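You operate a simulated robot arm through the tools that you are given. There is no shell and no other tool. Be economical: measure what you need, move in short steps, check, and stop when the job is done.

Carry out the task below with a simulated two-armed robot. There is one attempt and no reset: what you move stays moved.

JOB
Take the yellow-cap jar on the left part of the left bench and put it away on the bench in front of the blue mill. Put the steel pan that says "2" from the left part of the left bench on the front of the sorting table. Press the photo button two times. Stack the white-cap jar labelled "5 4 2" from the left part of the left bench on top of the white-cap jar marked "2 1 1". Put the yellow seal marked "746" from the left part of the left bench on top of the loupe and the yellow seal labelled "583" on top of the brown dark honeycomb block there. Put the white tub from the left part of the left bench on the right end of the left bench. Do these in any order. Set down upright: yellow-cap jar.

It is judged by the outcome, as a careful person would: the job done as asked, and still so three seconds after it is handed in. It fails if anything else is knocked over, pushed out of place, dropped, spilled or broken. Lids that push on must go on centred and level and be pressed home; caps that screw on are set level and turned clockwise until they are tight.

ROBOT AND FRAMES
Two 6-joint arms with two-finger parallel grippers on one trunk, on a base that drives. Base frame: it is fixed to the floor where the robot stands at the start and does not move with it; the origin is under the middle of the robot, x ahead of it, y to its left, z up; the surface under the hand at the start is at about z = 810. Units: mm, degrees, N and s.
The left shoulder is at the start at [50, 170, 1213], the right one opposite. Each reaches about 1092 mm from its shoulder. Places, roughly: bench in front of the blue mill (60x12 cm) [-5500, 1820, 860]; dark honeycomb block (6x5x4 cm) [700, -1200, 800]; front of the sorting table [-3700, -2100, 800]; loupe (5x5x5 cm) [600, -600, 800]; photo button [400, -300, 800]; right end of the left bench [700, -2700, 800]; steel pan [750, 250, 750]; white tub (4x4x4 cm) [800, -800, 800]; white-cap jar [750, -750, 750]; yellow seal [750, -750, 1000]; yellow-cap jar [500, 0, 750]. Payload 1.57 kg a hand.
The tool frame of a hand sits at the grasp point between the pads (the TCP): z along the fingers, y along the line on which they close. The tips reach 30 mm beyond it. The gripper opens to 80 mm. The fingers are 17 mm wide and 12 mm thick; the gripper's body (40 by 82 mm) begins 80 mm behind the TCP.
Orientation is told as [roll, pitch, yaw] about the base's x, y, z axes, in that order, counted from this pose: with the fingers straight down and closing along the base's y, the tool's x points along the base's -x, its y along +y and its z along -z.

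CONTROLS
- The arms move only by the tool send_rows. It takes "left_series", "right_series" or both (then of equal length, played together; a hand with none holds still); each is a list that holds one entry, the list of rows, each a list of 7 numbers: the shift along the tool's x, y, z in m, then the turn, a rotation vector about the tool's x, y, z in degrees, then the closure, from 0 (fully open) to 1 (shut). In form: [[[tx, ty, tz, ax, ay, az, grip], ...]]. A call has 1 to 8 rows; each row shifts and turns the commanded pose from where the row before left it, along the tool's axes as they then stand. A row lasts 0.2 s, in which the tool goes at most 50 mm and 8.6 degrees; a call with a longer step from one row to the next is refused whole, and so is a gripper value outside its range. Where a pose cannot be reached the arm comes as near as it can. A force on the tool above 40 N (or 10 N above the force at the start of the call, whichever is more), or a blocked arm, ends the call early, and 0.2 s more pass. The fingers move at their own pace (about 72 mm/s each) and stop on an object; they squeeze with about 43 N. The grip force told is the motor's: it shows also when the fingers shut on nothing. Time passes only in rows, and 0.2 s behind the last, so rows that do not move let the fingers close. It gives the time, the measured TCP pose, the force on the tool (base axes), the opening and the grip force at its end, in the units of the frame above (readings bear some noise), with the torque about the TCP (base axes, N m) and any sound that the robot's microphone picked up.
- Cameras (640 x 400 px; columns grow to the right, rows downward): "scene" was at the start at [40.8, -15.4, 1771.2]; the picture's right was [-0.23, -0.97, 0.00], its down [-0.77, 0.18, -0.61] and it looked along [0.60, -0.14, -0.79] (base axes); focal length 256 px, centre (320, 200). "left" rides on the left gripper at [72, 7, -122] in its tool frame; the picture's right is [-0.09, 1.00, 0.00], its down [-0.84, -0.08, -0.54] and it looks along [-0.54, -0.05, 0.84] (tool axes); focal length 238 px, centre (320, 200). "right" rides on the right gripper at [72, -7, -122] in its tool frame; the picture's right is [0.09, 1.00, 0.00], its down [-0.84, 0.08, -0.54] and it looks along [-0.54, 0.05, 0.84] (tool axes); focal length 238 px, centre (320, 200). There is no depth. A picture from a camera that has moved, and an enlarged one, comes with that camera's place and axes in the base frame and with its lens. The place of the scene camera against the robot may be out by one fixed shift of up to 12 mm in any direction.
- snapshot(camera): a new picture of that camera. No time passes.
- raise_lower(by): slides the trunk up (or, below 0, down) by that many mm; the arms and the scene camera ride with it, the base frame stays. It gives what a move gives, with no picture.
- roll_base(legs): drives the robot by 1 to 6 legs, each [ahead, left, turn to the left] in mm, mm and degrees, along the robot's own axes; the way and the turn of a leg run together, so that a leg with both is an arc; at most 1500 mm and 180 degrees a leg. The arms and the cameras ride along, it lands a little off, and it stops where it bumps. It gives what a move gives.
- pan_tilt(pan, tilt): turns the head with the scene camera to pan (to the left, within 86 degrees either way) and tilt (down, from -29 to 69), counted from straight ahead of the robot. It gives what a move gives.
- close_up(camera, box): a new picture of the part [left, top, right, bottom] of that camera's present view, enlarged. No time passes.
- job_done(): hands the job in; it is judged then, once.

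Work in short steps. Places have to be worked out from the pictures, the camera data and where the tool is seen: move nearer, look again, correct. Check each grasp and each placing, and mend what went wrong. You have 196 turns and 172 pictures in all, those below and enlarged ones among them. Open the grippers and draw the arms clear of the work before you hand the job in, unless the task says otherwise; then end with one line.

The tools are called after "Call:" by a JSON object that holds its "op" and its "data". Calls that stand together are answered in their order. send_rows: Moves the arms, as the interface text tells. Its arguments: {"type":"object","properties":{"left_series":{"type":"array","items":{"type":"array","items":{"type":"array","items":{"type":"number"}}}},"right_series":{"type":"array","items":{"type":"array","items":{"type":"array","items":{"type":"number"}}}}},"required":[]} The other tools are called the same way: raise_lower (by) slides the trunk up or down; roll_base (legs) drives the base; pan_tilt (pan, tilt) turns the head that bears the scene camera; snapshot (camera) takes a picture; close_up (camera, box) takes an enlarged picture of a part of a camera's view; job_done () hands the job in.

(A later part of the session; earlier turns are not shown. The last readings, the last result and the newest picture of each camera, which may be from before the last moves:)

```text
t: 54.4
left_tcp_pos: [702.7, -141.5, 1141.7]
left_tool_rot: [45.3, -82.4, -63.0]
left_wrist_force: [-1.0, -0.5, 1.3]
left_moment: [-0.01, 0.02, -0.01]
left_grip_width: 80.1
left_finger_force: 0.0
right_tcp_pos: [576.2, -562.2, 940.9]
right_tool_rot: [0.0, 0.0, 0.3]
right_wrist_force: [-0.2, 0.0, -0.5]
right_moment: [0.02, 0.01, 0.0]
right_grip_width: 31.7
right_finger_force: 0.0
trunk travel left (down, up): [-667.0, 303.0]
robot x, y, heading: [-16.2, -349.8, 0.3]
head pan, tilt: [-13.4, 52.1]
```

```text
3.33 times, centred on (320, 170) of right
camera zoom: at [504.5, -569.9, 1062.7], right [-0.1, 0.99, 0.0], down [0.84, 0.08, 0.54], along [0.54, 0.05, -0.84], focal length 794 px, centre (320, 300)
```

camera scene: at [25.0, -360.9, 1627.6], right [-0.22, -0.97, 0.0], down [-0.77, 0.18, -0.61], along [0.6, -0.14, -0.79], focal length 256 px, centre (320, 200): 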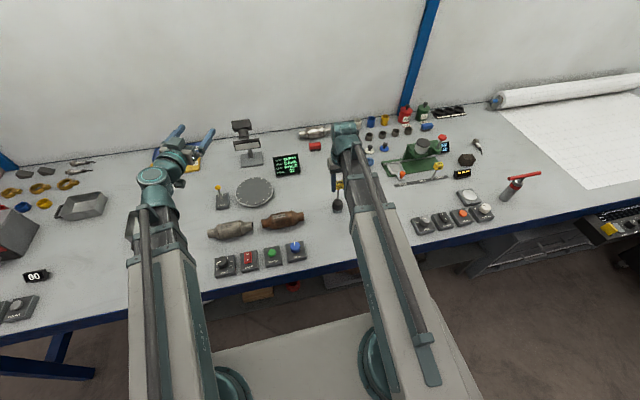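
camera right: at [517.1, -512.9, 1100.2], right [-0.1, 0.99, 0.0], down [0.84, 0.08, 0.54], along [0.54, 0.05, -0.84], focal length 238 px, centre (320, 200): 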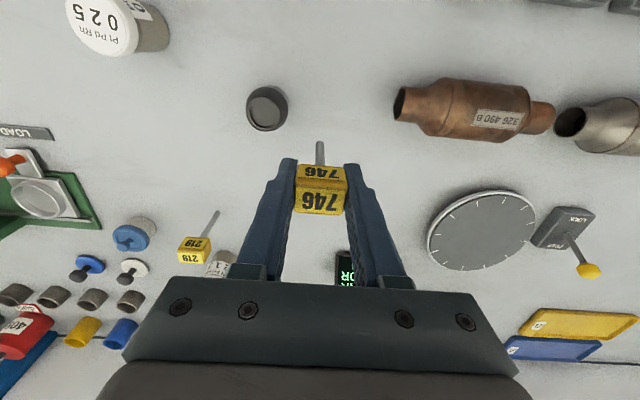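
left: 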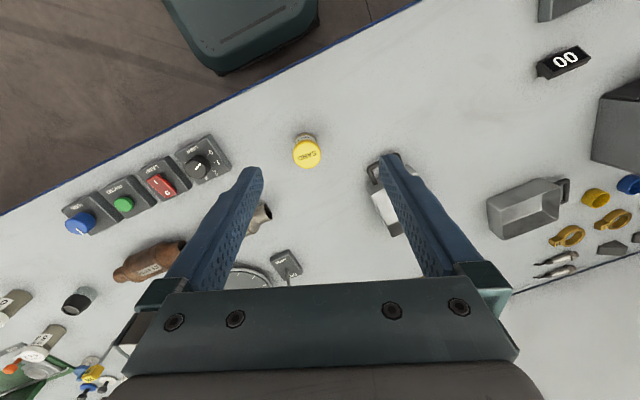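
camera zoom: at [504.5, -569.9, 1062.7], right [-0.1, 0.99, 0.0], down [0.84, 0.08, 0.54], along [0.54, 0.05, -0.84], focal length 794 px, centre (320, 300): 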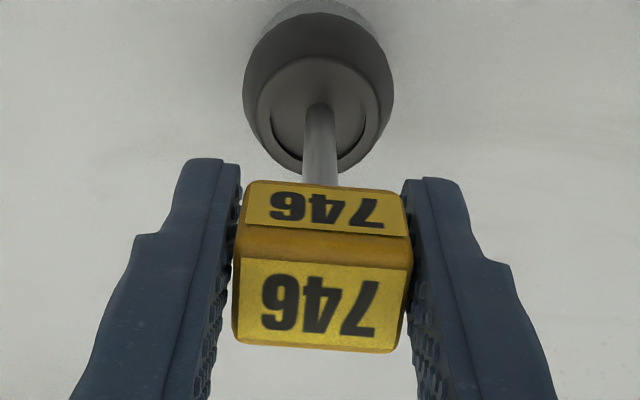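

It stands free between the fingers. I wait a bit more to confirm, opening further.

Call:
{"op": "send_rows", "data": {"right_series": [[[0, 0, 0, 0, 0, 0, 0.58], [0, 0, 0, 0, 0, 0, 0.56], [0, 0, 0, 0, 0, 0, 0.54], [0, 0, 0, 0, 0, 0, 0.52], [0, 0, 0, 0, 0, 0, 0.5], [0, 0, 0, 0, 0, 0, 0.5], [0, 0, 0, 0, 0, 0, 0.5], [0, 0, 0, 0, 0, 0, 0.5]]]}}

Call:
{"op": "close_up", "data": {"camera": "right", "box": [260, 110, 380, 230]}}

```text
t: 56.2
left_tcp_pos: [702.5, -141.0, 1140.6]
left_tool_rot: [45.3, -82.5, -63.0]
left_wrist_force: [0.5, -0.1, 0.8]
left_moment: [-0.01, 0.02, 0.0]
left_grip_width: 80.0
left_finger_force: 0.0
right_tcp_pos: [577.2, -562.6, 941.8]
right_tool_rot: [0.1, 0.0, 0.5]
right_wrist_force: [0.3, 0.3, 0.2]
right_moment: [0.03, 0.0, -0.02]
right_grip_width: 40.0
right_finger_force: 0.0
trunk travel left (down, up): [-667.0, 303.0]
robot x, y, heading: [-17.1, -344.2, 0.5]
head pan, tilt: [-13.4, 52.1]
```

```text
3.33 times, centred on (320, 170) of right
camera zoom: at [504.5, -569.9, 1062.7], right [-0.1, 0.99, 0.0], down [0.84, 0.08, 0.54], along [0.54, 0.05, -0.84], focal length 794 px, centre (320, 300)
```

zoom: 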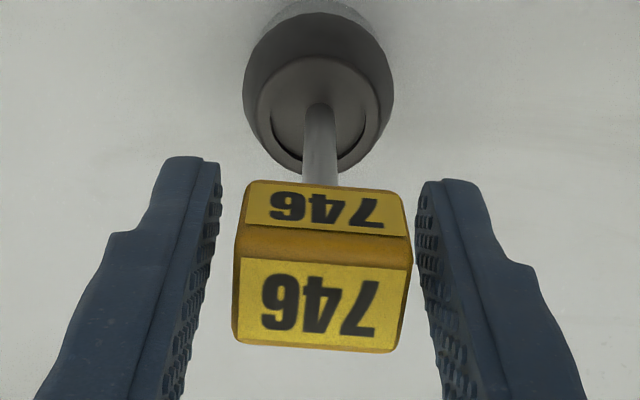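

It stands steadily. I open fully, raise 135 mm, then drive back 100 and right 450 toward seal 583.

Call:
{"op": "send_rows", "data": {"right_series": [[[0, 0, 0, 0, 0, 0, 0.3], [0, 0, 0, 0, 0, 0, 0], [0, 0, 0, 0, 0, 0, 0]]]}}

Call:
{"op": "raise_lower", "data": {"by": 135}}

Call:
{"op": "roll_base", "data": {"legs": [[-100, 0, 0], [0, -450, 0]]}}

Call:
{"op": "snapshot", "data": {"camera": "right"}}

Call:
{"op": "snapshot", "data": {"camera": "scene"}}

```text
t: 57.0
left_tcp_pos: [701.6, -141.7, 1140.8]
left_tool_rot: [45.4, -82.6, -63.1]
left_wrist_force: [0.0, 0.2, -0.3]
left_moment: [-0.03, 0.03, -0.01]
left_grip_width: 80.1
left_finger_force: 0.0
right_tcp_pos: [576.9, -562.0, 942.4]
right_tool_rot: [0.0, -0.1, 0.4]
right_wrist_force: [-0.6, -0.5, -0.1]
right_moment: [0.04, 0.0, -0.01]
right_grip_width: 80.1
right_finger_force: 0.1
trunk travel left (down, up): [-667.0, 303.0]
robot x, y, heading: [-17.3, -342.9, 0.7]
head pan, tilt: [-13.4, 52.1]
```

```text
t: 58.6
left_tcp_pos: [702.5, -141.2, 1275.5]
left_tool_rot: [45.3, -82.5, -63.0]
left_wrist_force: [0.3, -0.9, -0.8]
left_moment: [0.02, -0.01, 0.01]
left_grip_width: 79.8
left_finger_force: 0.2
right_tcp_pos: [576.7, -561.9, 1076.0]
right_tool_rot: [0.1, 0.0, 0.4]
right_wrist_force: [0.4, -0.5, 0.2]
right_moment: [0.01, 0.0, 0.01]
right_grip_width: 79.9
right_finger_force: 0.1
trunk travel left (down, up): [-802.0, 168.0]
robot x, y, heading: [-16.6, -346.0, 0.4]
head pan, tilt: [-13.4, 52.1]
```

```text
t: 62.1
left_tcp_pos: [606.7, -599.9, 1277.9]
left_tool_rot: [45.4, -82.5, -63.6]
left_wrist_force: [-0.2, 0.5, -0.3]
left_moment: [0.0, -0.04, 0.03]
left_grip_width: 80.0
left_finger_force: 0.1
right_tcp_pos: [478.6, -1018.4, 1076.1]
right_tool_rot: [-0.1, 0.0, 0.0]
right_wrist_force: [0.0, -0.8, 0.6]
right_moment: [0.01, -0.01, 0.01]
right_grip_width: 79.8
right_finger_force: 0.0
trunk travel left (down, up): [-802.0, 168.0]
robot x, y, heading: [-114.0, -799.6, -0.2]
head pan, tilt: [-13.4, 52.1]
```

```text
114 pictures are left
camera right: at [405.8, -1026.5, 1197.6], right [-0.09, 1.0, 0.0], down [0.84, 0.08, 0.54], along [0.54, 0.05, -0.84], focal length 238 px, centre (320, 200)
```

right: 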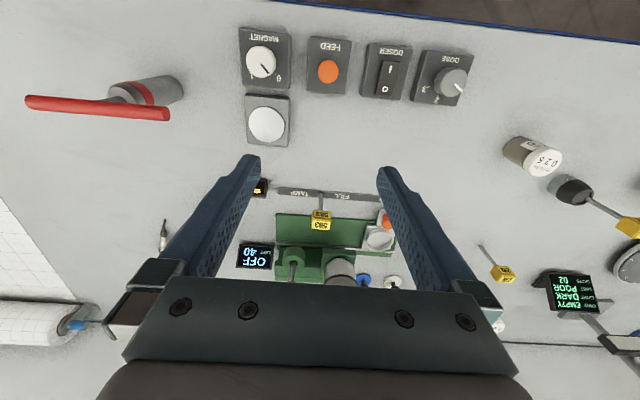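

```text
113 pictures are left
camera scene: at [-72.2, -814.5, 1745.4], right [-0.23, -0.97, 0.0], down [-0.77, 0.18, -0.61], along [0.6, -0.14, -0.79], focal length 256 px, centre (320, 200)
```

scene: 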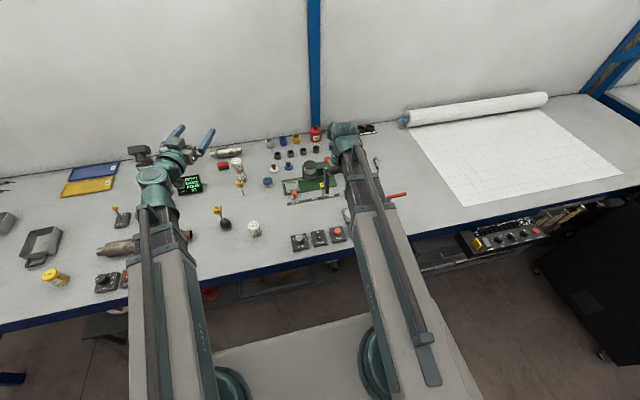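

Seal 583 is ahead near [650, -1003]. I move in and view.

Call:
{"op": "send_rows", "data": {"right_series": [[[-0.037, 0.004, 0, 0, 0, 0, 0], [-0.037, 0.004, 0, 0, 0, 0, 0], [-0.037, 0.004, 0, 0, 0, 0, 0]]]}}

Call:
{"op": "raise_lower", "data": {"by": -60}}

Call:
{"op": "snapshot", "data": {"camera": "right"}}

Call:
{"op": "close_up", "data": {"camera": "right", "box": [260, 120, 380, 220]}}

```text
t: 62.9
left_tcp_pos: [606.7, -598.0, 1276.5]
left_tool_rot: [45.1, -82.5, -63.1]
left_wrist_force: [0.3, -0.1, 0.2]
left_moment: [-0.01, 0.04, 0.0]
left_grip_width: 80.2
left_finger_force: 0.1
right_tcp_pos: [590.3, -1005.2, 1075.4]
right_tool_rot: [0.0, 0.1, 0.1]
right_wrist_force: [0.3, -0.2, -1.6]
right_moment: [-0.04, 0.0, 0.0]
right_grip_width: 80.1
right_finger_force: 0.1
trunk travel left (down, up): [-802.0, 168.0]
robot x, y, heading: [-113.6, -797.9, -0.1]
head pan, tilt: [-13.4, 52.1]
```

```text
t: 63.9
left_tcp_pos: [605.9, -598.8, 1217.3]
left_tool_rot: [45.4, -82.5, -63.5]
left_wrist_force: [-0.4, 0.8, 0.8]
left_moment: [-0.01, 0.02, 0.0]
left_grip_width: 79.8
left_finger_force: 0.0
right_tcp_pos: [589.8, -1004.1, 1016.1]
right_tool_rot: [-0.1, 0.0, 0.1]
right_wrist_force: [0.2, 0.3, 0.1]
right_moment: [0.01, -0.02, -0.02]
right_grip_width: 79.8
right_finger_force: 0.1
trunk travel left (down, up): [-742.0, 228.0]
robot x, y, heading: [-111.6, -795.7, 0.2]
head pan, tilt: [-13.4, 52.1]
```

```text
112 pictures are left
camera right: at [517.6, -1012.5, 1137.8], right [-0.09, 1.0, 0.0], down [0.84, 0.08, 0.54], along [0.54, 0.05, -0.84], focal length 238 px, centre (320, 200)
```

right: 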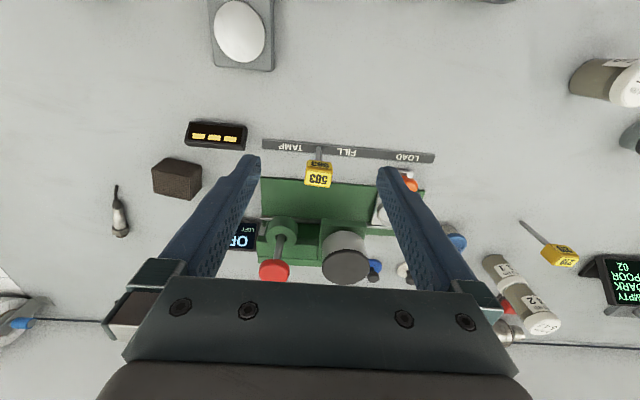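

```text
4.00 times, centred on (320, 170) of right
camera zoom: at [517.6, -1012.5, 1137.8], right [-0.09, 1.0, 0.0], down [0.84, 0.08, 0.54], along [0.54, 0.05, -0.84], focal length 953 px, centre (320, 320)
```

zoom: 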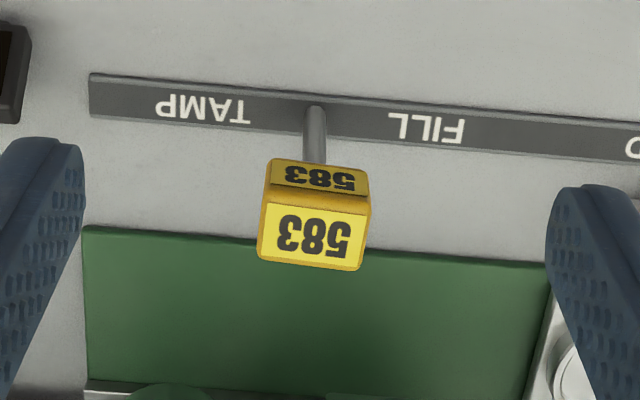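

Seal 583 is at [638, -1003] and square. I go over it, lower to z≈935 and check centring.

Call:
{"op": "send_rows", "data": {"right_series": [[[-0.024, 0.0005, 0, 0, 0, 0, 0], [-0.024, 0.0005, 0, 0, 0, 0, 0]]]}}

Call:
{"op": "raise_lower", "data": {"by": -76}}

Call:
{"op": "close_up", "data": {"camera": "right", "box": [240, 120, 400, 220]}}

```text
t: 64.5
left_tcp_pos: [605.8, -597.8, 1215.8]
left_tool_rot: [45.2, -82.5, -63.3]
left_wrist_force: [0.4, -0.1, -0.8]
left_moment: [-0.02, 0.02, 0.0]
left_grip_width: 80.0
left_finger_force: 0.1
right_tcp_pos: [637.9, -1005.0, 1016.8]
right_tool_rot: [-0.1, 0.2, 0.0]
right_wrist_force: [-0.6, 0.5, 0.0]
right_moment: [0.01, 0.0, 0.01]
right_grip_width: 80.0
right_finger_force: 0.0
trunk travel left (down, up): [-742.0, 228.0]
robot x, y, heading: [-115.2, -797.8, 0.2]
head pan, tilt: [-13.4, 52.1]
```

```text
t: 65.6
left_tcp_pos: [605.1, -598.4, 1140.5]
left_tool_rot: [45.4, -82.5, -63.5]
left_wrist_force: [-0.6, 0.1, 0.0]
left_moment: [-0.01, 0.01, 0.0]
left_grip_width: 80.0
left_finger_force: 0.1
right_tcp_pos: [638.2, -1004.3, 940.3]
right_tool_rot: [0.1, 0.0, -0.1]
right_wrist_force: [0.0, 0.1, -0.4]
right_moment: [0.03, -0.02, -0.01]
right_grip_width: 79.9
right_finger_force: 0.0
trunk travel left (down, up): [-666.0, 304.0]
robot x, y, heading: [-114.2, -796.6, -0.1]
head pan, tilt: [-13.4, 52.1]
```

```text
4.00 times, centred on (320, 170) of right
camera zoom: at [565.4, -1011.6, 1061.8], right [-0.09, 1.0, 0.0], down [0.84, 0.08, 0.54], along [0.54, 0.05, -0.84], focal length 953 px, centre (320, 320)
```

zoom: 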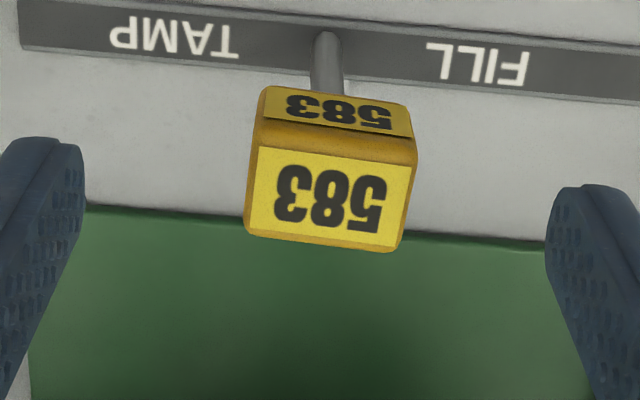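

Shift +2 mm in y, lower 46 mm, and grip.

Call:
{"op": "send_rows", "data": {"right_series": [[[0, 0.002, 0, 0, 0, 0, 0]]]}}

Call:
{"op": "raise_lower", "data": {"by": -46}}

Call:
{"op": "send_rows", "data": {"right_series": [[[0, 0, 0, 0, 0, 0, 0.5], [0, 0, 0, 0, 0, 0, 0.6], [0, 0, 0, 0, 0, 0, 1], [0, 0, 0, 0, 0, 0, 1]]]}}

Call:
{"op": "raise_lower", "data": {"by": 90}}

Call:
{"op": "snapshot", "data": {"camera": "right"}}

```text
t: 66.0
left_tcp_pos: [607.6, -598.5, 1141.3]
left_tool_rot: [45.3, -82.5, -63.4]
left_wrist_force: [0.6, 0.2, -0.4]
left_moment: [-0.01, 0.01, 0.0]
left_grip_width: 80.1
left_finger_force: 0.0
right_tcp_pos: [636.1, -1002.1, 940.6]
right_tool_rot: [0.0, 0.0, -0.1]
right_wrist_force: [-0.4, -0.3, 0.1]
right_moment: [-0.02, -0.03, -0.04]
right_grip_width: 79.8
right_finger_force: 0.0
trunk travel left (down, up): [-666.0, 304.0]
robot x, y, heading: [-113.6, -799.6, -0.1]
head pan, tilt: [-13.4, 52.1]
```

```text
t: 66.9
left_tcp_pos: [606.4, -599.4, 1093.9]
left_tool_rot: [45.5, -82.5, -63.5]
left_wrist_force: [0.1, -0.8, -0.1]
left_moment: [0.0, 0.02, 0.0]
left_grip_width: 80.1
left_finger_force: 0.1
right_tcp_pos: [637.4, -1002.1, 894.9]
right_tool_rot: [0.0, 0.1, 0.0]
right_wrist_force: [-0.7, 0.0, 0.5]
right_moment: [-0.01, 0.0, -0.02]
right_grip_width: 80.2
right_finger_force: 0.0
trunk travel left (down, up): [-620.0, 350.0]
robot x, y, heading: [-110.1, -800.0, -0.1]
head pan, tilt: [-13.4, 52.1]
```

```text
t: 67.9
left_tcp_pos: [605.5, -599.0, 1094.4]
left_tool_rot: [45.2, -82.5, -63.4]
left_wrist_force: [-0.6, 0.3, -0.4]
left_moment: [0.03, 0.02, 0.02]
left_grip_width: 80.2
left_finger_force: 0.0
right_tcp_pos: [638.8, -1001.7, 894.9]
right_tool_rot: [0.0, 0.0, 0.0]
right_wrist_force: [-0.2, -0.7, 0.6]
right_moment: [0.01, 0.0, 0.02]
right_grip_width: 28.7
right_finger_force: 39.0
trunk travel left (down, up): [-620.0, 350.0]
robot x, y, heading: [-116.3, -798.8, 0.1]
head pan, tilt: [-13.4, 52.1]
```

```text
t: 69.2
left_tcp_pos: [605.8, -599.2, 1184.9]
left_tool_rot: [45.1, -82.6, -63.4]
left_wrist_force: [-0.4, 0.1, 0.0]
left_moment: [0.0, 0.06, 0.02]
left_grip_width: 80.0
left_finger_force: 0.1
right_tcp_pos: [638.0, -1002.6, 984.8]
right_tool_rot: [0.0, 0.0, 0.0]
right_wrist_force: [0.1, 0.4, -0.3]
right_moment: [-0.01, 0.01, 0.02]
right_grip_width: 29.3
right_finger_force: 38.4
trunk travel left (down, up): [-710.0, 260.0]
robot x, y, heading: [-111.8, -798.2, 0.3]
head pan, tilt: [-13.4, 52.1]
```

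```text
109 pictures are left
camera right: at [565.8, -1009.4, 1105.6], right [-0.09, 1.0, 0.0], down [0.84, 0.08, 0.54], along [0.54, 0.05, -0.84], focal length 238 px, centre (320, 200)
```

right: 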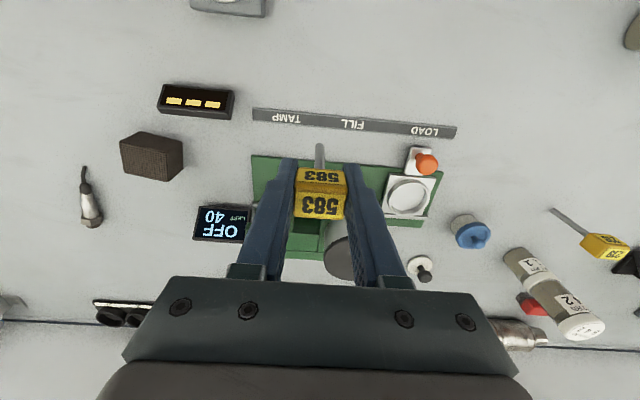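

Seal 583 is held. I move toward the dark honeycomb block (about [678, -1188]) for a better view.

Call:
{"op": "send_rows", "data": {"right_series": [[[0, -0.045, 0, 0, 0, 0, 1], [0, -0.045, 0, 0, 0, 0, 1], [0, -0.04, 0, 0, 0, 0, 1]]]}}

Call:
{"op": "snapshot", "data": {"camera": "right"}}

Call:
{"op": "close_up", "data": {"camera": "right", "box": [190, 120, 310, 220]}}

```text
t: 70.0
left_tcp_pos: [606.5, -598.7, 1184.6]
left_tool_rot: [45.3, -82.5, -63.4]
left_wrist_force: [0.2, 0.5, -0.5]
left_moment: [-0.01, 0.01, 0.0]
left_grip_width: 80.0
left_finger_force: 0.1
right_tcp_pos: [639.2, -1133.3, 984.3]
right_tool_rot: [-0.1, 0.0, 0.2]
right_wrist_force: [-0.2, 0.1, -0.8]
right_moment: [0.01, 0.0, -0.01]
right_grip_width: 29.3
right_finger_force: 39.0
trunk travel left (down, up): [-710.0, 260.0]
robot x, y, heading: [-111.7, -796.4, 0.0]
head pan, tilt: [-13.4, 52.1]
```

```text
108 pictures are left
camera right: at [567.0, -1141.2, 1105.6], right [-0.09, 1.0, 0.0], down [0.84, 0.08, 0.54], along [0.54, 0.05, -0.84], focal length 238 px, centre (320, 200)
```

right: 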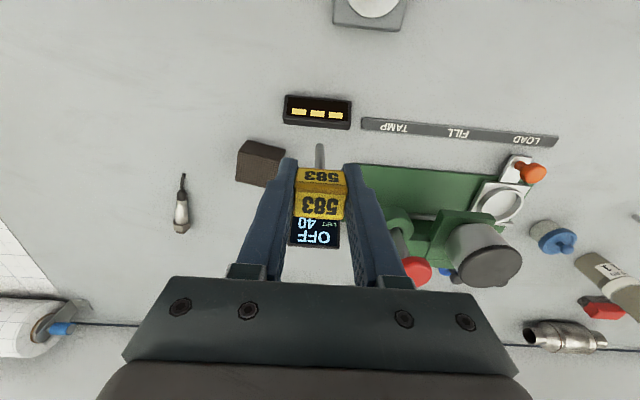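

```text
4.00 times, centred on (250, 170) of right
camera zoom: at [567.0, -1141.2, 1105.6], right [-0.09, 1.0, 0.0], down [0.84, 0.08, 0.54], along [0.54, 0.05, -0.84], focal length 953 px, centre (600, 320)
```

zoom: 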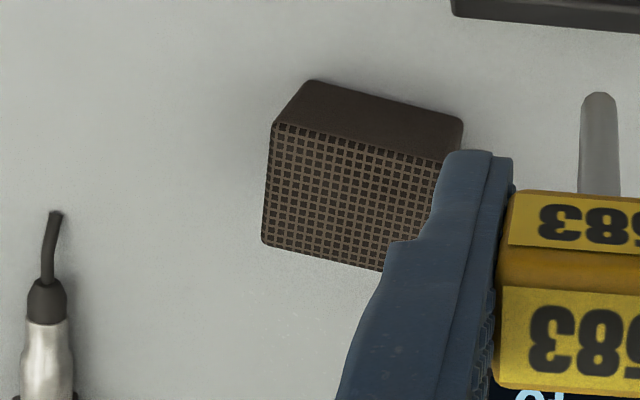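

Block top centre is about [697, -1202, 850]. I move over it and lower somewhat.

Call:
{"op": "send_rows", "data": {"right_series": [[[-0.03, -0.034, 0, 0, 0, 0, 1], [-0.029, -0.034, 0, 0, 0, 0, 1]]]}}

Call:
{"op": "raise_lower", "data": {"by": -38}}

Call:
{"op": "close_up", "data": {"camera": "right", "box": [260, 100, 380, 200]}}

Call:
{"op": "snapshot", "data": {"camera": "scene"}}

```text
t: 70.6
left_tcp_pos: [606.5, -599.8, 1184.9]
left_tool_rot: [45.2, -82.4, -63.5]
left_wrist_force: [0.0, 0.3, 0.1]
left_moment: [-0.02, 0.0, 0.05]
left_grip_width: 79.9
left_finger_force: 0.0
right_tcp_pos: [697.9, -1200.8, 984.9]
right_tool_rot: [0.0, 0.1, 0.3]
right_wrist_force: [1.6, -0.5, -0.6]
right_moment: [-0.02, -0.03, 0.0]
right_grip_width: 29.0
right_finger_force: 39.0
trunk travel left (down, up): [-710.0, 260.0]
robot x, y, heading: [-113.0, -800.2, -0.0]
head pan, tilt: [-13.4, 52.1]
```

```text
t: 71.4
left_tcp_pos: [606.4, -599.7, 1146.6]
left_tool_rot: [45.4, -82.5, -63.4]
left_wrist_force: [0.2, -1.1, 1.0]
left_moment: [0.02, -0.01, 0.05]
left_grip_width: 80.1
left_finger_force: 0.1
right_tcp_pos: [696.9, -1199.9, 946.5]
right_tool_rot: [0.0, 0.0, -0.1]
right_wrist_force: [0.3, 0.1, -0.8]
right_moment: [0.01, -0.03, 0.02]
right_grip_width: 28.9
right_finger_force: 38.8
trunk travel left (down, up): [-672.0, 298.0]
robot x, y, heading: [-113.5, -798.1, -0.0]
head pan, tilt: [-13.4, 52.1]
```

```text
4.00 times, centred on (320, 150) of right
camera zoom: at [624.9, -1208.1, 1067.8], right [-0.09, 1.0, 0.0], down [0.84, 0.08, 0.54], along [0.54, 0.05, -0.84], focal length 953 px, centre (320, 400)
```

zoom: 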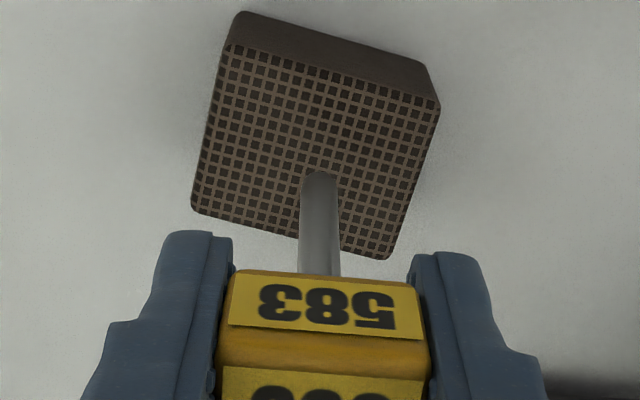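

```text
105 pictures are left
camera scene: at [-72.4, -813.5, 1615.4], right [-0.23, -0.97, 0.0], down [-0.77, 0.18, -0.61], along [0.6, -0.14, -0.79], focal length 256 px, centre (320, 200)
```

scene: 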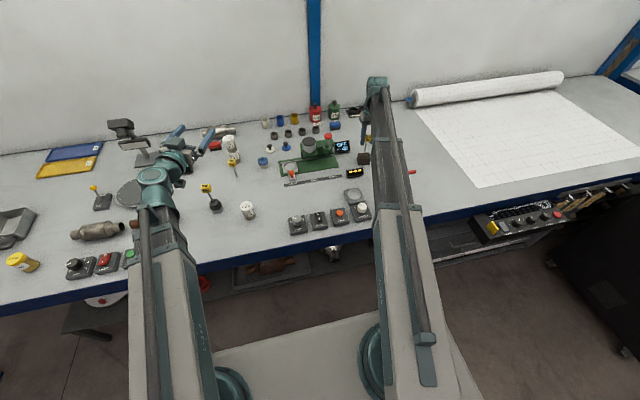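

Nearly centred; small correction and lower to contact.

Call:
{"op": "send_rows", "data": {"right_series": [[[0.001, -0.0015, 0, 0, 0, 0, 1]]]}}

Call:
{"op": "raise_lower", "data": {"by": -9}}

Call:
{"op": "raise_lower", "data": {"by": -1.5}}

Call:
{"op": "raise_lower", "data": {"by": -1.5}}

Call:
{"op": "close_up", "data": {"camera": "right", "box": [260, 100, 380, 200]}}

```text
t: 71.8
left_tcp_pos: [606.0, -598.7, 1146.2]
left_tool_rot: [45.3, -82.5, -63.4]
left_wrist_force: [-0.1, 0.3, -0.2]
left_moment: [-0.03, 0.03, 0.02]
left_grip_width: 80.1
left_finger_force: 0.0
right_tcp_pos: [695.0, -1203.3, 946.6]
right_tool_rot: [0.0, 0.0, 0.0]
right_wrist_force: [-0.2, -0.1, -0.5]
right_moment: [-0.01, -0.04, 0.01]
right_grip_width: 28.9
right_finger_force: 38.8
trunk travel left (down, up): [-672.0, 298.0]
robot x, y, heading: [-112.6, -799.3, 0.1]
head pan, tilt: [-13.4, 52.1]
```

```text
t: 72.4
left_tcp_pos: [605.3, -598.9, 1137.9]
left_tool_rot: [45.3, -82.5, -63.5]
left_wrist_force: [-0.3, -0.4, -0.8]
left_moment: [-0.01, 0.01, 0.0]
left_grip_width: 80.1
left_finger_force: 0.1
right_tcp_pos: [695.4, -1202.2, 937.5]
right_tool_rot: [0.0, 0.0, 0.0]
right_wrist_force: [0.3, -0.3, -0.6]
right_moment: [-0.04, 0.03, 0.03]
right_grip_width: 29.0
right_finger_force: 39.1
trunk travel left (down, up): [-663.0, 307.0]
robot x, y, heading: [-114.3, -796.5, 0.2]
head pan, tilt: [-13.4, 52.1]
```

```text
t: 72.9
left_tcp_pos: [607.0, -598.4, 1136.4]
left_tool_rot: [45.3, -82.6, -63.4]
left_wrist_force: [0.4, -0.2, 0.6]
left_moment: [0.01, 0.0, -0.03]
left_grip_width: 79.7
left_finger_force: 0.0
right_tcp_pos: [696.2, -1202.4, 936.8]
right_tool_rot: [0.0, 0.0, 0.0]
right_wrist_force: [-0.6, -0.1, -0.6]
right_moment: [0.02, 0.03, 0.0]
right_grip_width: 29.0
right_finger_force: 38.8
trunk travel left (down, up): [-662.0, 308.0]
robot x, y, heading: [-113.4, -800.9, -0.2]
head pan, tilt: [-13.4, 52.1]
```

```text
t: 73.4
left_tcp_pos: [606.6, -598.5, 1134.6]
left_tool_rot: [45.3, -82.5, -63.4]
left_wrist_force: [-0.1, 0.3, 0.9]
left_moment: [0.0, -0.02, 0.02]
left_grip_width: 80.1
left_finger_force: 0.0
right_tcp_pos: [695.5, -1201.0, 934.4]
right_tool_rot: [0.0, 0.0, -0.1]
right_wrist_force: [-0.4, -0.9, -0.5]
right_moment: [0.02, -0.02, 0.02]
right_grip_width: 28.9
right_finger_force: 38.7
trunk travel left (down, up): [-660.0, 310.0]
robot x, y, heading: [-116.0, -796.4, -0.2]
head pan, tilt: [-13.4, 52.1]
```

```text
4.00 times, centred on (320, 150) of right
camera zoom: at [623.9, -1209.4, 1055.7], right [-0.09, 1.0, 0.0], down [0.84, 0.08, 0.54], along [0.54, 0.05, -0.84], focal length 953 px, centre (320, 400)
```

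zoom: 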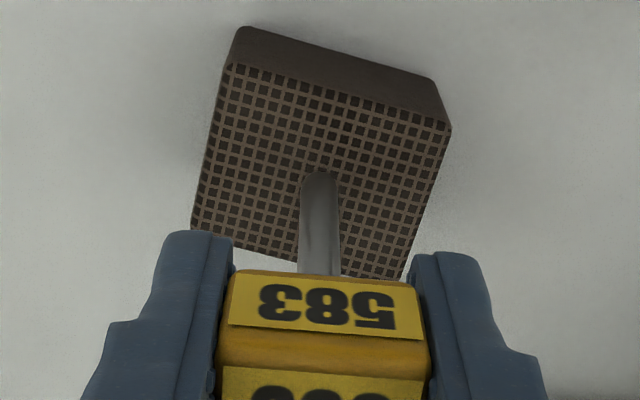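

Centred. Continue in 1.5 mm steps.

Call:
{"op": "raise_lower", "data": {"by": -1.5}}

Call:
{"op": "raise_lower", "data": {"by": -1.5}}

Call:
{"op": "raise_lower", "data": {"by": -1.5}}

```text
t: 73.9
left_tcp_pos: [606.1, -598.3, 1133.9]
left_tool_rot: [45.3, -82.5, -63.4]
left_wrist_force: [-0.1, -0.2, 0.3]
left_moment: [0.03, -0.04, -0.02]
left_grip_width: 79.9
left_finger_force: 0.0
right_tcp_pos: [695.7, -1202.6, 932.8]
right_tool_rot: [-0.1, 0.0, 0.1]
right_wrist_force: [0.1, -0.3, -0.7]
right_moment: [0.0, -0.04, -0.02]
right_grip_width: 29.3
right_finger_force: 38.8
trunk travel left (down, up): [-659.0, 311.0]
robot x, y, heading: [-111.3, -797.6, 0.3]
head pan, tilt: [-13.4, 52.1]
```

```text
t: 74.4
left_tcp_pos: [606.2, -598.5, 1132.6]
left_tool_rot: [45.3, -82.6, -63.4]
left_wrist_force: [0.7, 0.7, 0.0]
left_moment: [0.0, 0.0, -0.05]
left_grip_width: 79.9
left_finger_force: 0.1
right_tcp_pos: [696.0, -1202.0, 931.2]
right_tool_rot: [-0.1, 0.0, 0.0]
right_wrist_force: [-0.1, 1.0, 0.9]
right_moment: [0.0, -0.01, 0.03]
right_grip_width: 29.1
right_finger_force: 39.3
trunk travel left (down, up): [-657.0, 313.0]
robot x, y, heading: [-117.5, -798.1, 0.0]
head pan, tilt: [-13.4, 52.1]
```

```text
t: 74.9
left_tcp_pos: [604.1, -598.3, 1130.2]
left_tool_rot: [45.5, -82.5, -63.7]
left_wrist_force: [0.5, 0.4, -0.5]
left_moment: [0.0, -0.07, -0.03]
left_grip_width: 79.8
left_finger_force: 0.0
right_tcp_pos: [695.6, -1202.3, 931.8]
right_tool_rot: [0.0, 0.0, 0.0]
right_wrist_force: [1.8, -1.2, 12.2]
right_moment: [-0.08, -0.23, 0.0]
right_grip_width: 28.9
right_finger_force: 38.9
trunk travel left (down, up): [-656.0, 314.0]
robot x, y, heading: [-113.0, -800.0, -0.0]
head pan, tilt: [-13.4, 52.1]
```

Contact. Relieve 1 mm, open slightly, wait, and check.

Call:
{"op": "raise_lower", "data": {"by": 1.0}}

Call:
{"op": "send_rows", "data": {"right_series": [[[0, 0, 0, 0, 0, 0, 0.64], [0, 0, 0, 0, 0, 0, 0.62], [0, 0, 0, 0, 0, 0, 0.61], [0, 0, 0, 0, 0, 0, 0.6], [0, 0, 0, 0, 0, 0, 0.58], [0, 0, 0, 0, 0, 0, 0.56], [0, 0, 0, 0, 0, 0, 0.54], [0, 0, 0, 0, 0, 0, 0.54]]]}}

Call:
{"op": "close_up", "data": {"camera": "right", "box": [260, 110, 380, 230]}}

```text
t: 75.4
left_tcp_pos: [605.8, -599.1, 1131.4]
left_tool_rot: [45.4, -82.4, -63.5]
left_wrist_force: [-0.9, -0.1, -0.3]
left_moment: [-0.07, 0.0, -0.02]
left_grip_width: 79.9
left_finger_force: 0.1
right_tcp_pos: [695.1, -1201.3, 931.3]
right_tool_rot: [0.0, 0.0, 0.0]
right_wrist_force: [0.3, 0.2, 4.8]
right_moment: [-0.06, -0.12, 0.01]
right_grip_width: 29.0
right_finger_force: 38.9
trunk travel left (down, up): [-657.0, 313.0]
robot x, y, heading: [-112.8, -795.7, 0.1]
head pan, tilt: [-13.4, 52.1]
```

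```text
t: 77.2
left_tcp_pos: [607.0, -598.0, 1130.7]
left_tool_rot: [45.2, -82.5, -63.4]
left_wrist_force: [0.0, 0.1, 0.4]
left_moment: [0.0, -0.01, -0.01]
left_grip_width: 80.1
left_finger_force: 0.0
right_tcp_pos: [696.2, -1202.3, 931.7]
right_tool_rot: [0.0, 0.1, -0.1]
right_wrist_force: [0.1, 0.2, 0.1]
right_moment: [0.02, 0.04, 0.0]
right_grip_width: 37.0
right_finger_force: 0.0
trunk travel left (down, up): [-657.0, 313.0]
robot x, y, heading: [-109.6, -799.6, -0.1]
head pan, tilt: [-13.4, 52.1]
```

```text
3.33 times, centred on (320, 170) of right
camera zoom: at [623.9, -1209.4, 1052.2], right [-0.09, 1.0, 0.0], down [0.84, 0.08, 0.54], along [0.54, 0.05, -0.84], focal length 794 px, centre (320, 300)
```

zoom: 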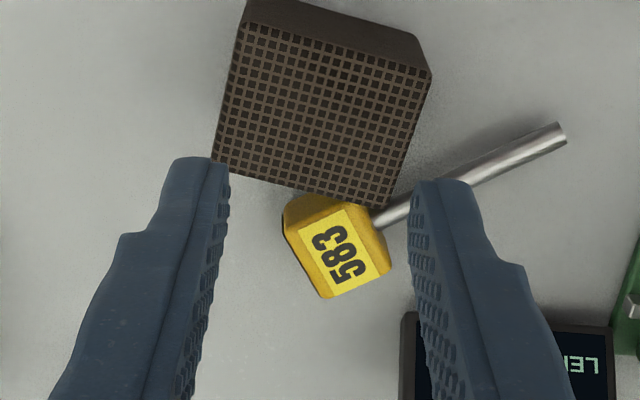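

The seal toppled off the far side and lies on the bench. I raise straight up and see how it lies; lying down, it can be placed flat on the block.

Call:
{"op": "raise_lower", "data": {"by": 70}}

Call:
{"op": "send_rows", "data": {"right_series": [[[0.02, 0, 0, 0, 0, 0, 0], [0.02, 0, 0, 0, 0, 0, 0]]]}}

Call:
{"op": "snapshot", "data": {"camera": "right"}}

Call:
{"op": "close_up", "data": {"camera": "right", "box": [250, 110, 410, 230]}}

Call:
{"op": "close_up", "data": {"camera": "scene", "box": [180, 120, 280, 220]}}

```text
t: 78.3
left_tcp_pos: [606.7, -598.7, 1201.4]
left_tool_rot: [45.3, -82.5, -63.5]
left_wrist_force: [0.7, 0.6, -0.2]
left_moment: [0.0, 0.01, -0.02]
left_grip_width: 79.9
left_finger_force: 0.0
right_tcp_pos: [695.9, -1201.6, 1001.6]
right_tool_rot: [0.0, 0.0, 0.0]
right_wrist_force: [0.5, 0.6, -0.2]
right_moment: [0.01, -0.02, 0.01]
right_grip_width: 36.8
right_finger_force: 0.0
trunk travel left (down, up): [-727.0, 243.0]
robot x, y, heading: [-111.3, -798.4, -0.0]
head pan, tilt: [-13.4, 52.1]
```

```text
t: 78.9
left_tcp_pos: [605.4, -598.6, 1201.2]
left_tool_rot: [45.5, -82.5, -63.5]
left_wrist_force: [0.1, 0.5, -0.1]
left_moment: [0.0, -0.01, 0.0]
left_grip_width: 79.8
left_finger_force: 0.1
right_tcp_pos: [653.9, -1201.0, 1001.4]
right_tool_rot: [0.0, 0.0, 0.0]
right_wrist_force: [-0.2, 0.4, -0.7]
right_moment: [-0.02, -0.02, -0.01]
right_grip_width: 79.9
right_finger_force: 0.1
trunk travel left (down, up): [-727.0, 243.0]
robot x, y, heading: [-115.2, -796.5, 0.1]
head pan, tilt: [-13.4, 52.1]
```

```text
102 pictures are left
camera right: at [583.5, -1209.0, 1122.3], right [-0.09, 1.0, 0.0], down [0.84, 0.08, 0.54], along [0.54, 0.05, -0.84], focal length 238 px, centre (320, 200)
```

right: 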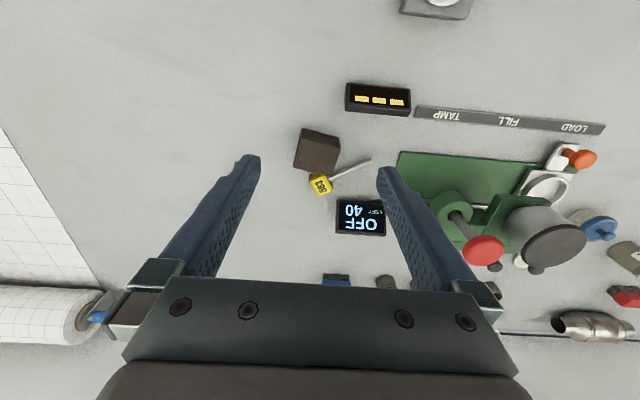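

```text
3.33 times, centred on (330, 170) of right
camera zoom: at [583.5, -1209.0, 1122.3], right [-0.09, 1.0, 0.0], down [0.84, 0.08, 0.54], along [0.54, 0.05, -0.84], focal length 794 px, centre (287, 300)
```

zoom: 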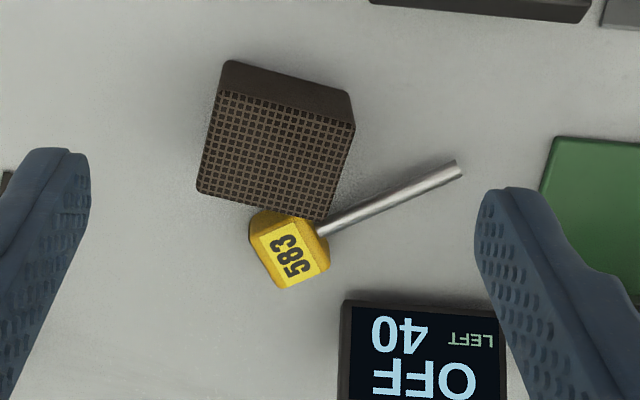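

```text
4.00 times, centred on (230, 170) of scene
camera zoom: at [-72.5, -813.6, 1669.9], right [-0.23, -0.97, 0.0], down [-0.77, 0.18, -0.61], along [0.6, -0.14, -0.79], focal length 1022 px, centre (680, 320)
```

zoom: 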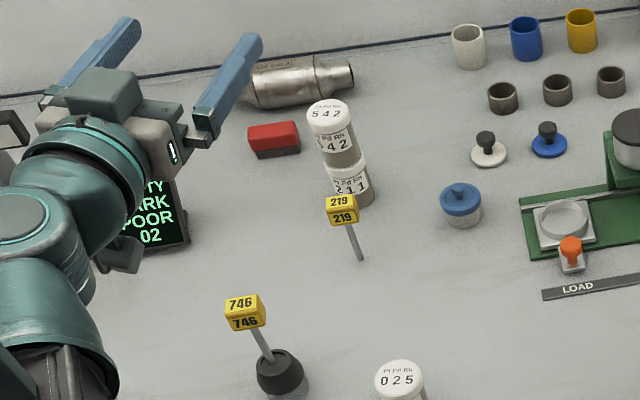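

746 on the loupe still stands upright. I'll grip the fallen seal by its pin at about [724, -1154], with the hand yawed -57° so the fingers close across the pin.

Call:
{"op": "send_rows", "data": {"right_series": [[[-0.035, 0.0235, 0, 0, 0, 0, 0.4], [-0.035, 0.0235, 0, 0, 0, 0, 0.775], [0, 0, 0, 0, 0, 8.2, 0.775], [0, 0, 0, 0, 0, 8.2, 0.775], [0, 0, 0, 0, 0, 8.2, 0.775], [0, 0, 0, 0, 0, 8.2, 0.775], [0, 0, 0, 0, 0, 8.2, 0.775], [0, 0, 0, 0, 0, 8.2, 0.775]]]}}

Call:
{"op": "send_rows", "data": {"right_series": [[[0, 0, 0, 0, 0, 8.2, 0.775]]]}}

Call:
{"op": "snapshot", "data": {"camera": "right"}}

```text
t: 80.7
left_tcp_pos: [606.1, -598.9, 1200.7]
left_tool_rot: [45.4, -82.5, -63.4]
left_wrist_force: [0.5, -0.5, 0.5]
left_moment: [0.01, -0.03, -0.02]
left_grip_width: 79.8
left_finger_force: 0.0
right_tcp_pos: [724.8, -1155.0, 1001.8]
right_tool_rot: [-0.1, 0.1, -49.3]
right_wrist_force: [0.3, 0.2, 0.3]
right_moment: [-0.02, 0.05, -0.03]
right_grip_width: 18.1
right_finger_force: 0.0
trunk travel left (down, up): [-727.0, 243.0]
robot x, y, heading: [-112.4, -801.0, 0.1]
head pan, tilt: [-13.4, 52.1]
```

```text
t: 81.1
left_tcp_pos: [606.0, -599.0, 1200.7]
left_tool_rot: [45.3, -82.5, -63.4]
left_wrist_force: [1.0, 0.4, 0.9]
left_moment: [0.01, 0.03, 0.0]
left_grip_width: 80.0
left_finger_force: 0.0
right_tcp_pos: [726.4, -1155.2, 1001.9]
right_tool_rot: [0.0, -0.1, -57.4]
right_wrist_force: [0.5, -0.2, -0.5]
right_moment: [0.01, 0.03, 0.01]
right_grip_width: 18.1
right_finger_force: 0.1
trunk travel left (down, up): [-727.0, 243.0]
robot x, y, heading: [-111.5, -800.4, 0.1]
head pan, tilt: [-13.4, 52.1]
```

```text
99 pictures are left
camera right: at [681.5, -1099.3, 1122.2], right [0.79, 0.61, 0.0], down [0.52, -0.66, 0.54], along [0.33, -0.43, -0.84], focal length 238 px, centre (320, 200)
```

right: 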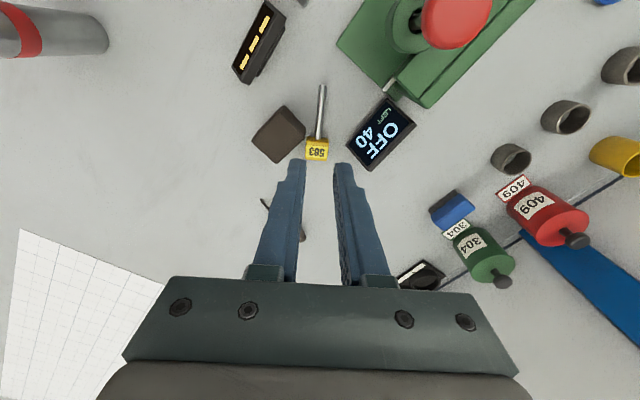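

Lined up across the pin. Lower 120 then look before the last bit.

Call:
{"op": "raise_lower", "data": {"by": -120}}

Call:
{"op": "snapshot", "data": {"camera": "right"}}

```text
t: 82.6
left_tcp_pos: [606.2, -598.5, 1080.6]
left_tool_rot: [45.3, -82.5, -63.5]
left_wrist_force: [0.6, 0.1, 0.7]
left_moment: [0.0, 0.0, -0.02]
left_grip_width: 80.0
left_finger_force: 0.0
right_tcp_pos: [727.2, -1156.7, 881.7]
right_tool_rot: [0.0, 0.0, -57.4]
right_wrist_force: [-0.4, -0.8, 0.4]
right_moment: [-0.02, 0.01, 0.0]
right_grip_width: 17.9
right_finger_force: 0.0
trunk travel left (down, up): [-607.0, 363.0]
robot x, y, heading: [-108.6, -797.7, 0.2]
head pan, tilt: [-13.4, 52.1]
```

```text
98 pictures are left
camera right: at [681.3, -1099.3, 1002.3], right [0.79, 0.61, 0.0], down [0.52, -0.66, 0.54], along [0.33, -0.43, -0.84], focal length 238 px, centre (320, 200)
```

right: 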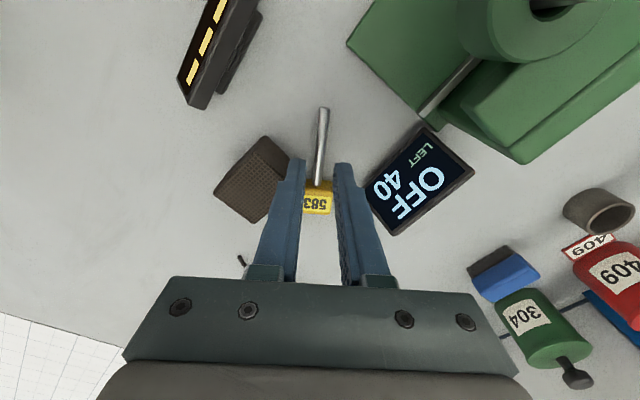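

Clearances look fine. Lower the last 38 mm and close on the pin.

Call:
{"op": "raise_lower", "data": {"by": -33}}

Call:
{"op": "raise_lower", "data": {"by": -5}}

Call:
{"op": "send_rows", "data": {"right_series": [[[0, 0, 0, 0, 0, 0, 0.9], [0, 0, 0, 0, 0, 0, 1], [0, 0, 0, 0, 0, 0, 1], [0, 0, 0, 0, 0, 0, 1]]]}}

Call:
{"op": "snapshot", "data": {"camera": "right"}}

```text
t: 83.4
left_tcp_pos: [604.9, -598.6, 1047.8]
left_tool_rot: [45.3, -82.5, -63.5]
left_wrist_force: [-0.2, 0.4, -1.5]
left_moment: [0.0, -0.01, 0.01]
left_grip_width: 80.1
left_finger_force: 0.1
right_tcp_pos: [725.3, -1156.0, 848.1]
right_tool_rot: [0.0, 0.1, -57.4]
right_wrist_force: [1.4, 0.8, 0.6]
right_moment: [-0.01, 0.0, 0.01]
right_grip_width: 17.9
right_finger_force: 0.0
trunk travel left (down, up): [-574.0, 396.0]
robot x, y, heading: [-114.4, -799.5, -0.1]
head pan, tilt: [-13.4, 52.1]
```

```text
t: 83.9
left_tcp_pos: [606.9, -599.3, 1043.9]
left_tool_rot: [45.3, -82.4, -63.5]
left_wrist_force: [0.1, 0.3, -0.5]
left_moment: [0.0, 0.02, 0.03]
left_grip_width: 80.1
left_finger_force: 0.0
right_tcp_pos: [727.0, -1155.8, 843.3]
right_tool_rot: [-0.1, -0.1, -57.3]
right_wrist_force: [-0.5, -0.2, 0.1]
right_moment: [0.0, 0.0, 0.04]
right_grip_width: 18.1
right_finger_force: 0.1
trunk travel left (down, up): [-569.0, 401.0]
robot x, y, heading: [-109.8, -795.9, 0.3]
head pan, tilt: [-13.4, 52.1]
```

```text
t: 84.9
left_tcp_pos: [605.6, -598.8, 1043.1]
left_tool_rot: [45.3, -82.5, -63.4]
left_wrist_force: [0.2, -0.2, 0.5]
left_moment: [-0.03, 0.02, -0.01]
left_grip_width: 79.9
left_finger_force: 0.0
right_tcp_pos: [725.5, -1155.6, 842.5]
right_tool_rot: [0.0, 0.0, -57.3]
right_wrist_force: [-0.1, 0.7, 0.0]
right_moment: [0.0, -0.01, 0.0]
right_grip_width: 6.4
right_finger_force: 26.3
trunk travel left (down, up): [-569.0, 401.0]
robot x, y, heading: [-116.3, -800.2, -0.1]
head pan, tilt: [-13.4, 52.1]
```

```text
97 pictures are left
camera right: at [681.4, -1099.3, 964.2], right [0.79, 0.61, 0.0], down [0.52, -0.66, 0.54], along [0.33, -0.43, -0.84], focal length 238 px, centre (320, 200)
```

right: 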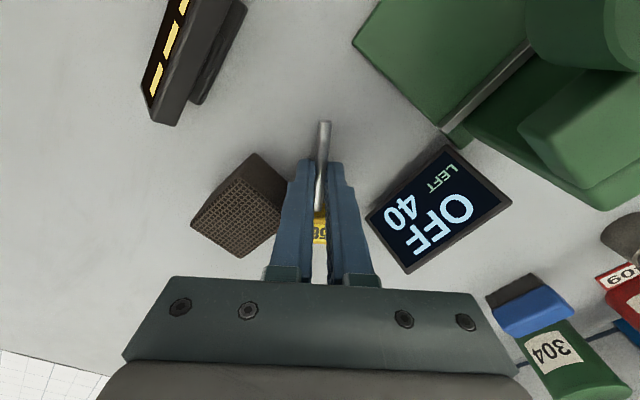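

The pin is gripped (6.4 mm). I raise 65 mm and check.

Call:
{"op": "raise_lower", "data": {"by": 65}}

Call:
{"op": "snapshot", "data": {"camera": "right"}}

Call:
{"op": "close_up", "data": {"camera": "right", "box": [220, 90, 420, 270]}}

```text
t: 86.0
left_tcp_pos: [607.3, -599.1, 1106.7]
left_tool_rot: [45.2, -82.4, -63.3]
left_wrist_force: [0.7, 0.7, 0.1]
left_moment: [0.0, 0.01, 0.02]
left_grip_width: 80.1
left_finger_force: 0.1
right_tcp_pos: [726.7, -1156.4, 907.8]
right_tool_rot: [0.0, 0.0, -57.4]
right_wrist_force: [-0.9, 0.4, -0.7]
right_moment: [-0.02, 0.03, 0.0]
right_grip_width: 6.7
right_finger_force: 26.5
trunk travel left (down, up): [-634.0, 336.0]
robot x, y, heading: [-116.3, -796.6, 0.1]
head pan, tilt: [-13.4, 52.1]
```

```text
96 pictures are left
camera right: at [681.6, -1099.4, 1029.0], right [0.79, 0.61, 0.0], down [0.52, -0.66, 0.54], along [0.33, -0.43, -0.84], focal length 238 px, centre (320, 200)
```

right: 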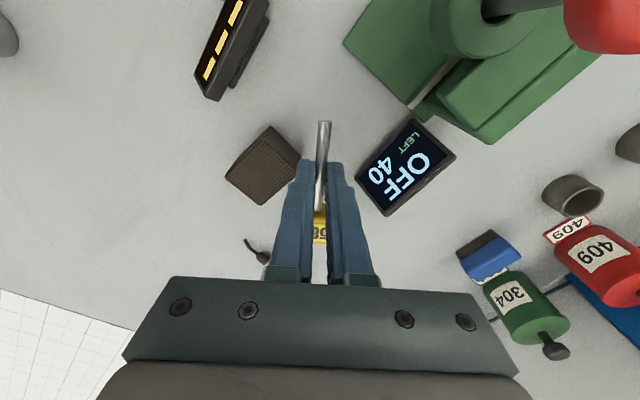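

```text
2.22 times, centred on (320, 180) of right
camera zoom: at [681.6, -1099.4, 1029.0], right [0.79, 0.61, 0.0], down [0.52, -0.66, 0.54], along [0.33, -0.43, -0.84], focal length 530 px, centre (320, 244)
```

zoom: 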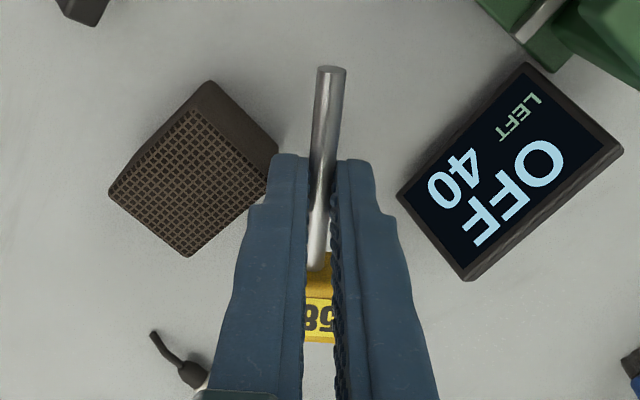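

The seal is held level by its pin, head at the far end. I shift so the head is over the block centre (TCP to about [676, -1165]).

Call:
{"op": "send_rows", "data": {"right_series": [[[0.0097, -0.0235, 0, 0, 0, 0, 1], [0.0097, -0.0235, 0, 0, 0, 0, 1]]]}}

Call:
{"op": "close_up", "data": {"camera": "right", "box": [220, 90, 420, 270]}}

Call:
{"op": "snapshot", "data": {"camera": "scene"}}

```text
t: 86.6
left_tcp_pos: [605.8, -597.0, 1108.5]
left_tool_rot: [45.4, -82.6, -63.5]
left_wrist_force: [-0.4, -0.6, -0.1]
left_moment: [-0.01, 0.01, -0.02]
left_grip_width: 80.2
left_finger_force: 0.1
right_tcp_pos: [674.9, -1164.9, 909.5]
right_tool_rot: [0.0, 0.1, -57.3]
right_wrist_force: [-0.1, 0.2, -1.5]
right_moment: [-0.02, 0.03, -0.01]
right_grip_width: 6.6
right_finger_force: 26.6
trunk travel left (down, up): [-634.0, 336.0]
robot x, y, heading: [-113.7, -800.4, 0.3]
head pan, tilt: [-13.4, 52.1]
```

```text
2.22 times, centred on (320, 180) of right
camera zoom: at [629.5, -1108.5, 1029.3], right [0.79, 0.61, 0.0], down [0.52, -0.66, 0.54], along [0.33, -0.43, -0.84], focal length 530 px, centre (320, 244)
```

zoom: 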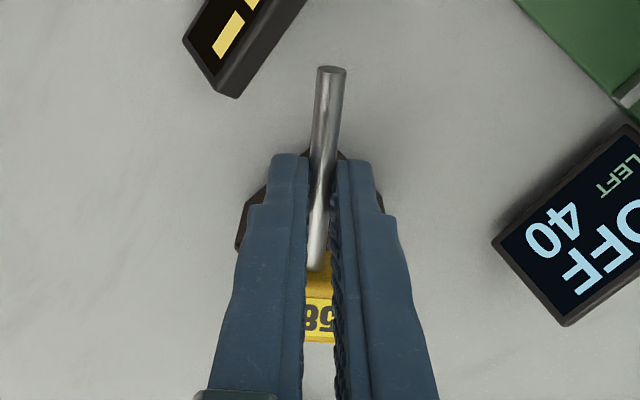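

```text
93 pictures are left
camera scene: at [-72.5, -813.6, 1576.9], right [-0.23, -0.97, 0.0], down [-0.77, 0.18, -0.61], along [0.6, -0.14, -0.79], focal length 256 px, centre (320, 200)
```

scene: 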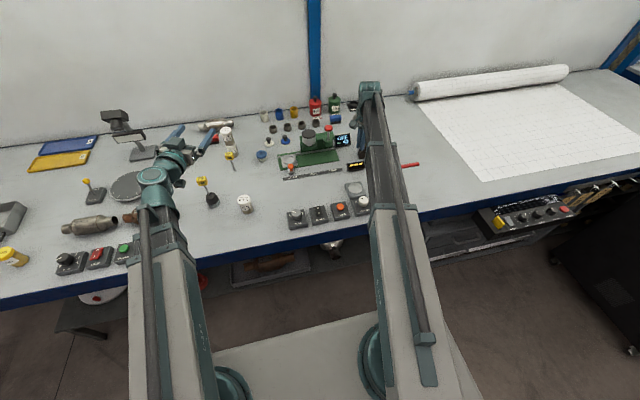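

Positions are consistent. I lower 22 mm and then in small steps.

Call:
{"op": "raise_lower", "data": {"by": -22}}

Call:
{"op": "raise_lower", "data": {"by": -2}}

Call:
{"op": "raise_lower", "data": {"by": -2}}

Call:
{"op": "raise_lower", "data": {"by": -1}}

```text
t: 87.2
left_tcp_pos: [605.9, -598.7, 1086.3]
left_tool_rot: [45.3, -82.5, -63.5]
left_wrist_force: [-0.4, -0.5, 0.2]
left_moment: [-0.01, 0.0, 0.02]
left_grip_width: 79.8
left_finger_force: 0.0
right_tcp_pos: [675.0, -1164.5, 885.1]
right_tool_rot: [0.0, 0.0, -57.5]
right_wrist_force: [-0.6, 0.1, -1.0]
right_moment: [0.04, 0.0, -0.02]
right_grip_width: 6.7
right_finger_force: 26.3
trunk travel left (down, up): [-612.0, 358.0]
robot x, y, heading: [-114.1, -799.7, 0.2]
head pan, tilt: [-13.4, 52.1]
```

```text
t: 87.8
left_tcp_pos: [605.8, -597.7, 1084.9]
left_tool_rot: [45.4, -82.5, -63.5]
left_wrist_force: [-1.2, 0.0, -0.1]
left_moment: [-0.02, 0.0, 0.04]
left_grip_width: 79.9
left_finger_force: 0.1
right_tcp_pos: [675.3, -1165.1, 883.7]
right_tool_rot: [0.0, 0.1, -57.4]
right_wrist_force: [0.0, 0.2, 0.1]
right_moment: [-0.03, 0.02, -0.01]
right_grip_width: 6.6
right_finger_force: 26.4
trunk travel left (down, up): [-610.0, 360.0]
robot x, y, heading: [-114.9, -796.8, 0.1]
head pan, tilt: [-13.4, 52.1]
```

```text
t: 88.3
left_tcp_pos: [606.0, -599.5, 1083.3]
left_tool_rot: [45.6, -82.6, -63.6]
left_wrist_force: [-0.1, -0.4, -0.9]
left_moment: [0.04, -0.04, 0.01]
left_grip_width: 80.0
left_finger_force: 0.0
right_tcp_pos: [675.5, -1165.2, 883.7]
right_tool_rot: [0.1, -0.1, -57.4]
right_wrist_force: [0.4, -1.1, 8.8]
right_moment: [-0.32, -0.23, 0.04]
right_grip_width: 6.6
right_finger_force: 26.0
trunk travel left (down, up): [-608.0, 362.0]
robot x, y, heading: [-112.2, -797.3, -0.2]
head pan, tilt: [-13.4, 52.1]
```

```text
t: 88.8
left_tcp_pos: [605.0, -598.6, 1081.7]
left_tool_rot: [45.5, -82.6, -63.8]
left_wrist_force: [0.3, -0.8, 0.6]
left_moment: [-0.01, -0.01, -0.02]
left_grip_width: 80.1
left_finger_force: 0.1
right_tcp_pos: [674.1, -1165.7, 882.4]
right_tool_rot: [0.0, -0.2, -57.4]
right_wrist_force: [2.3, -1.3, 13.3]
right_moment: [-0.49, -0.33, 0.03]
right_grip_width: 6.5
right_finger_force: 26.0
trunk travel left (down, up): [-607.0, 363.0]
robot x, y, heading: [-112.7, -796.7, 0.1]
head pan, tilt: [-13.4, 52.1]
```

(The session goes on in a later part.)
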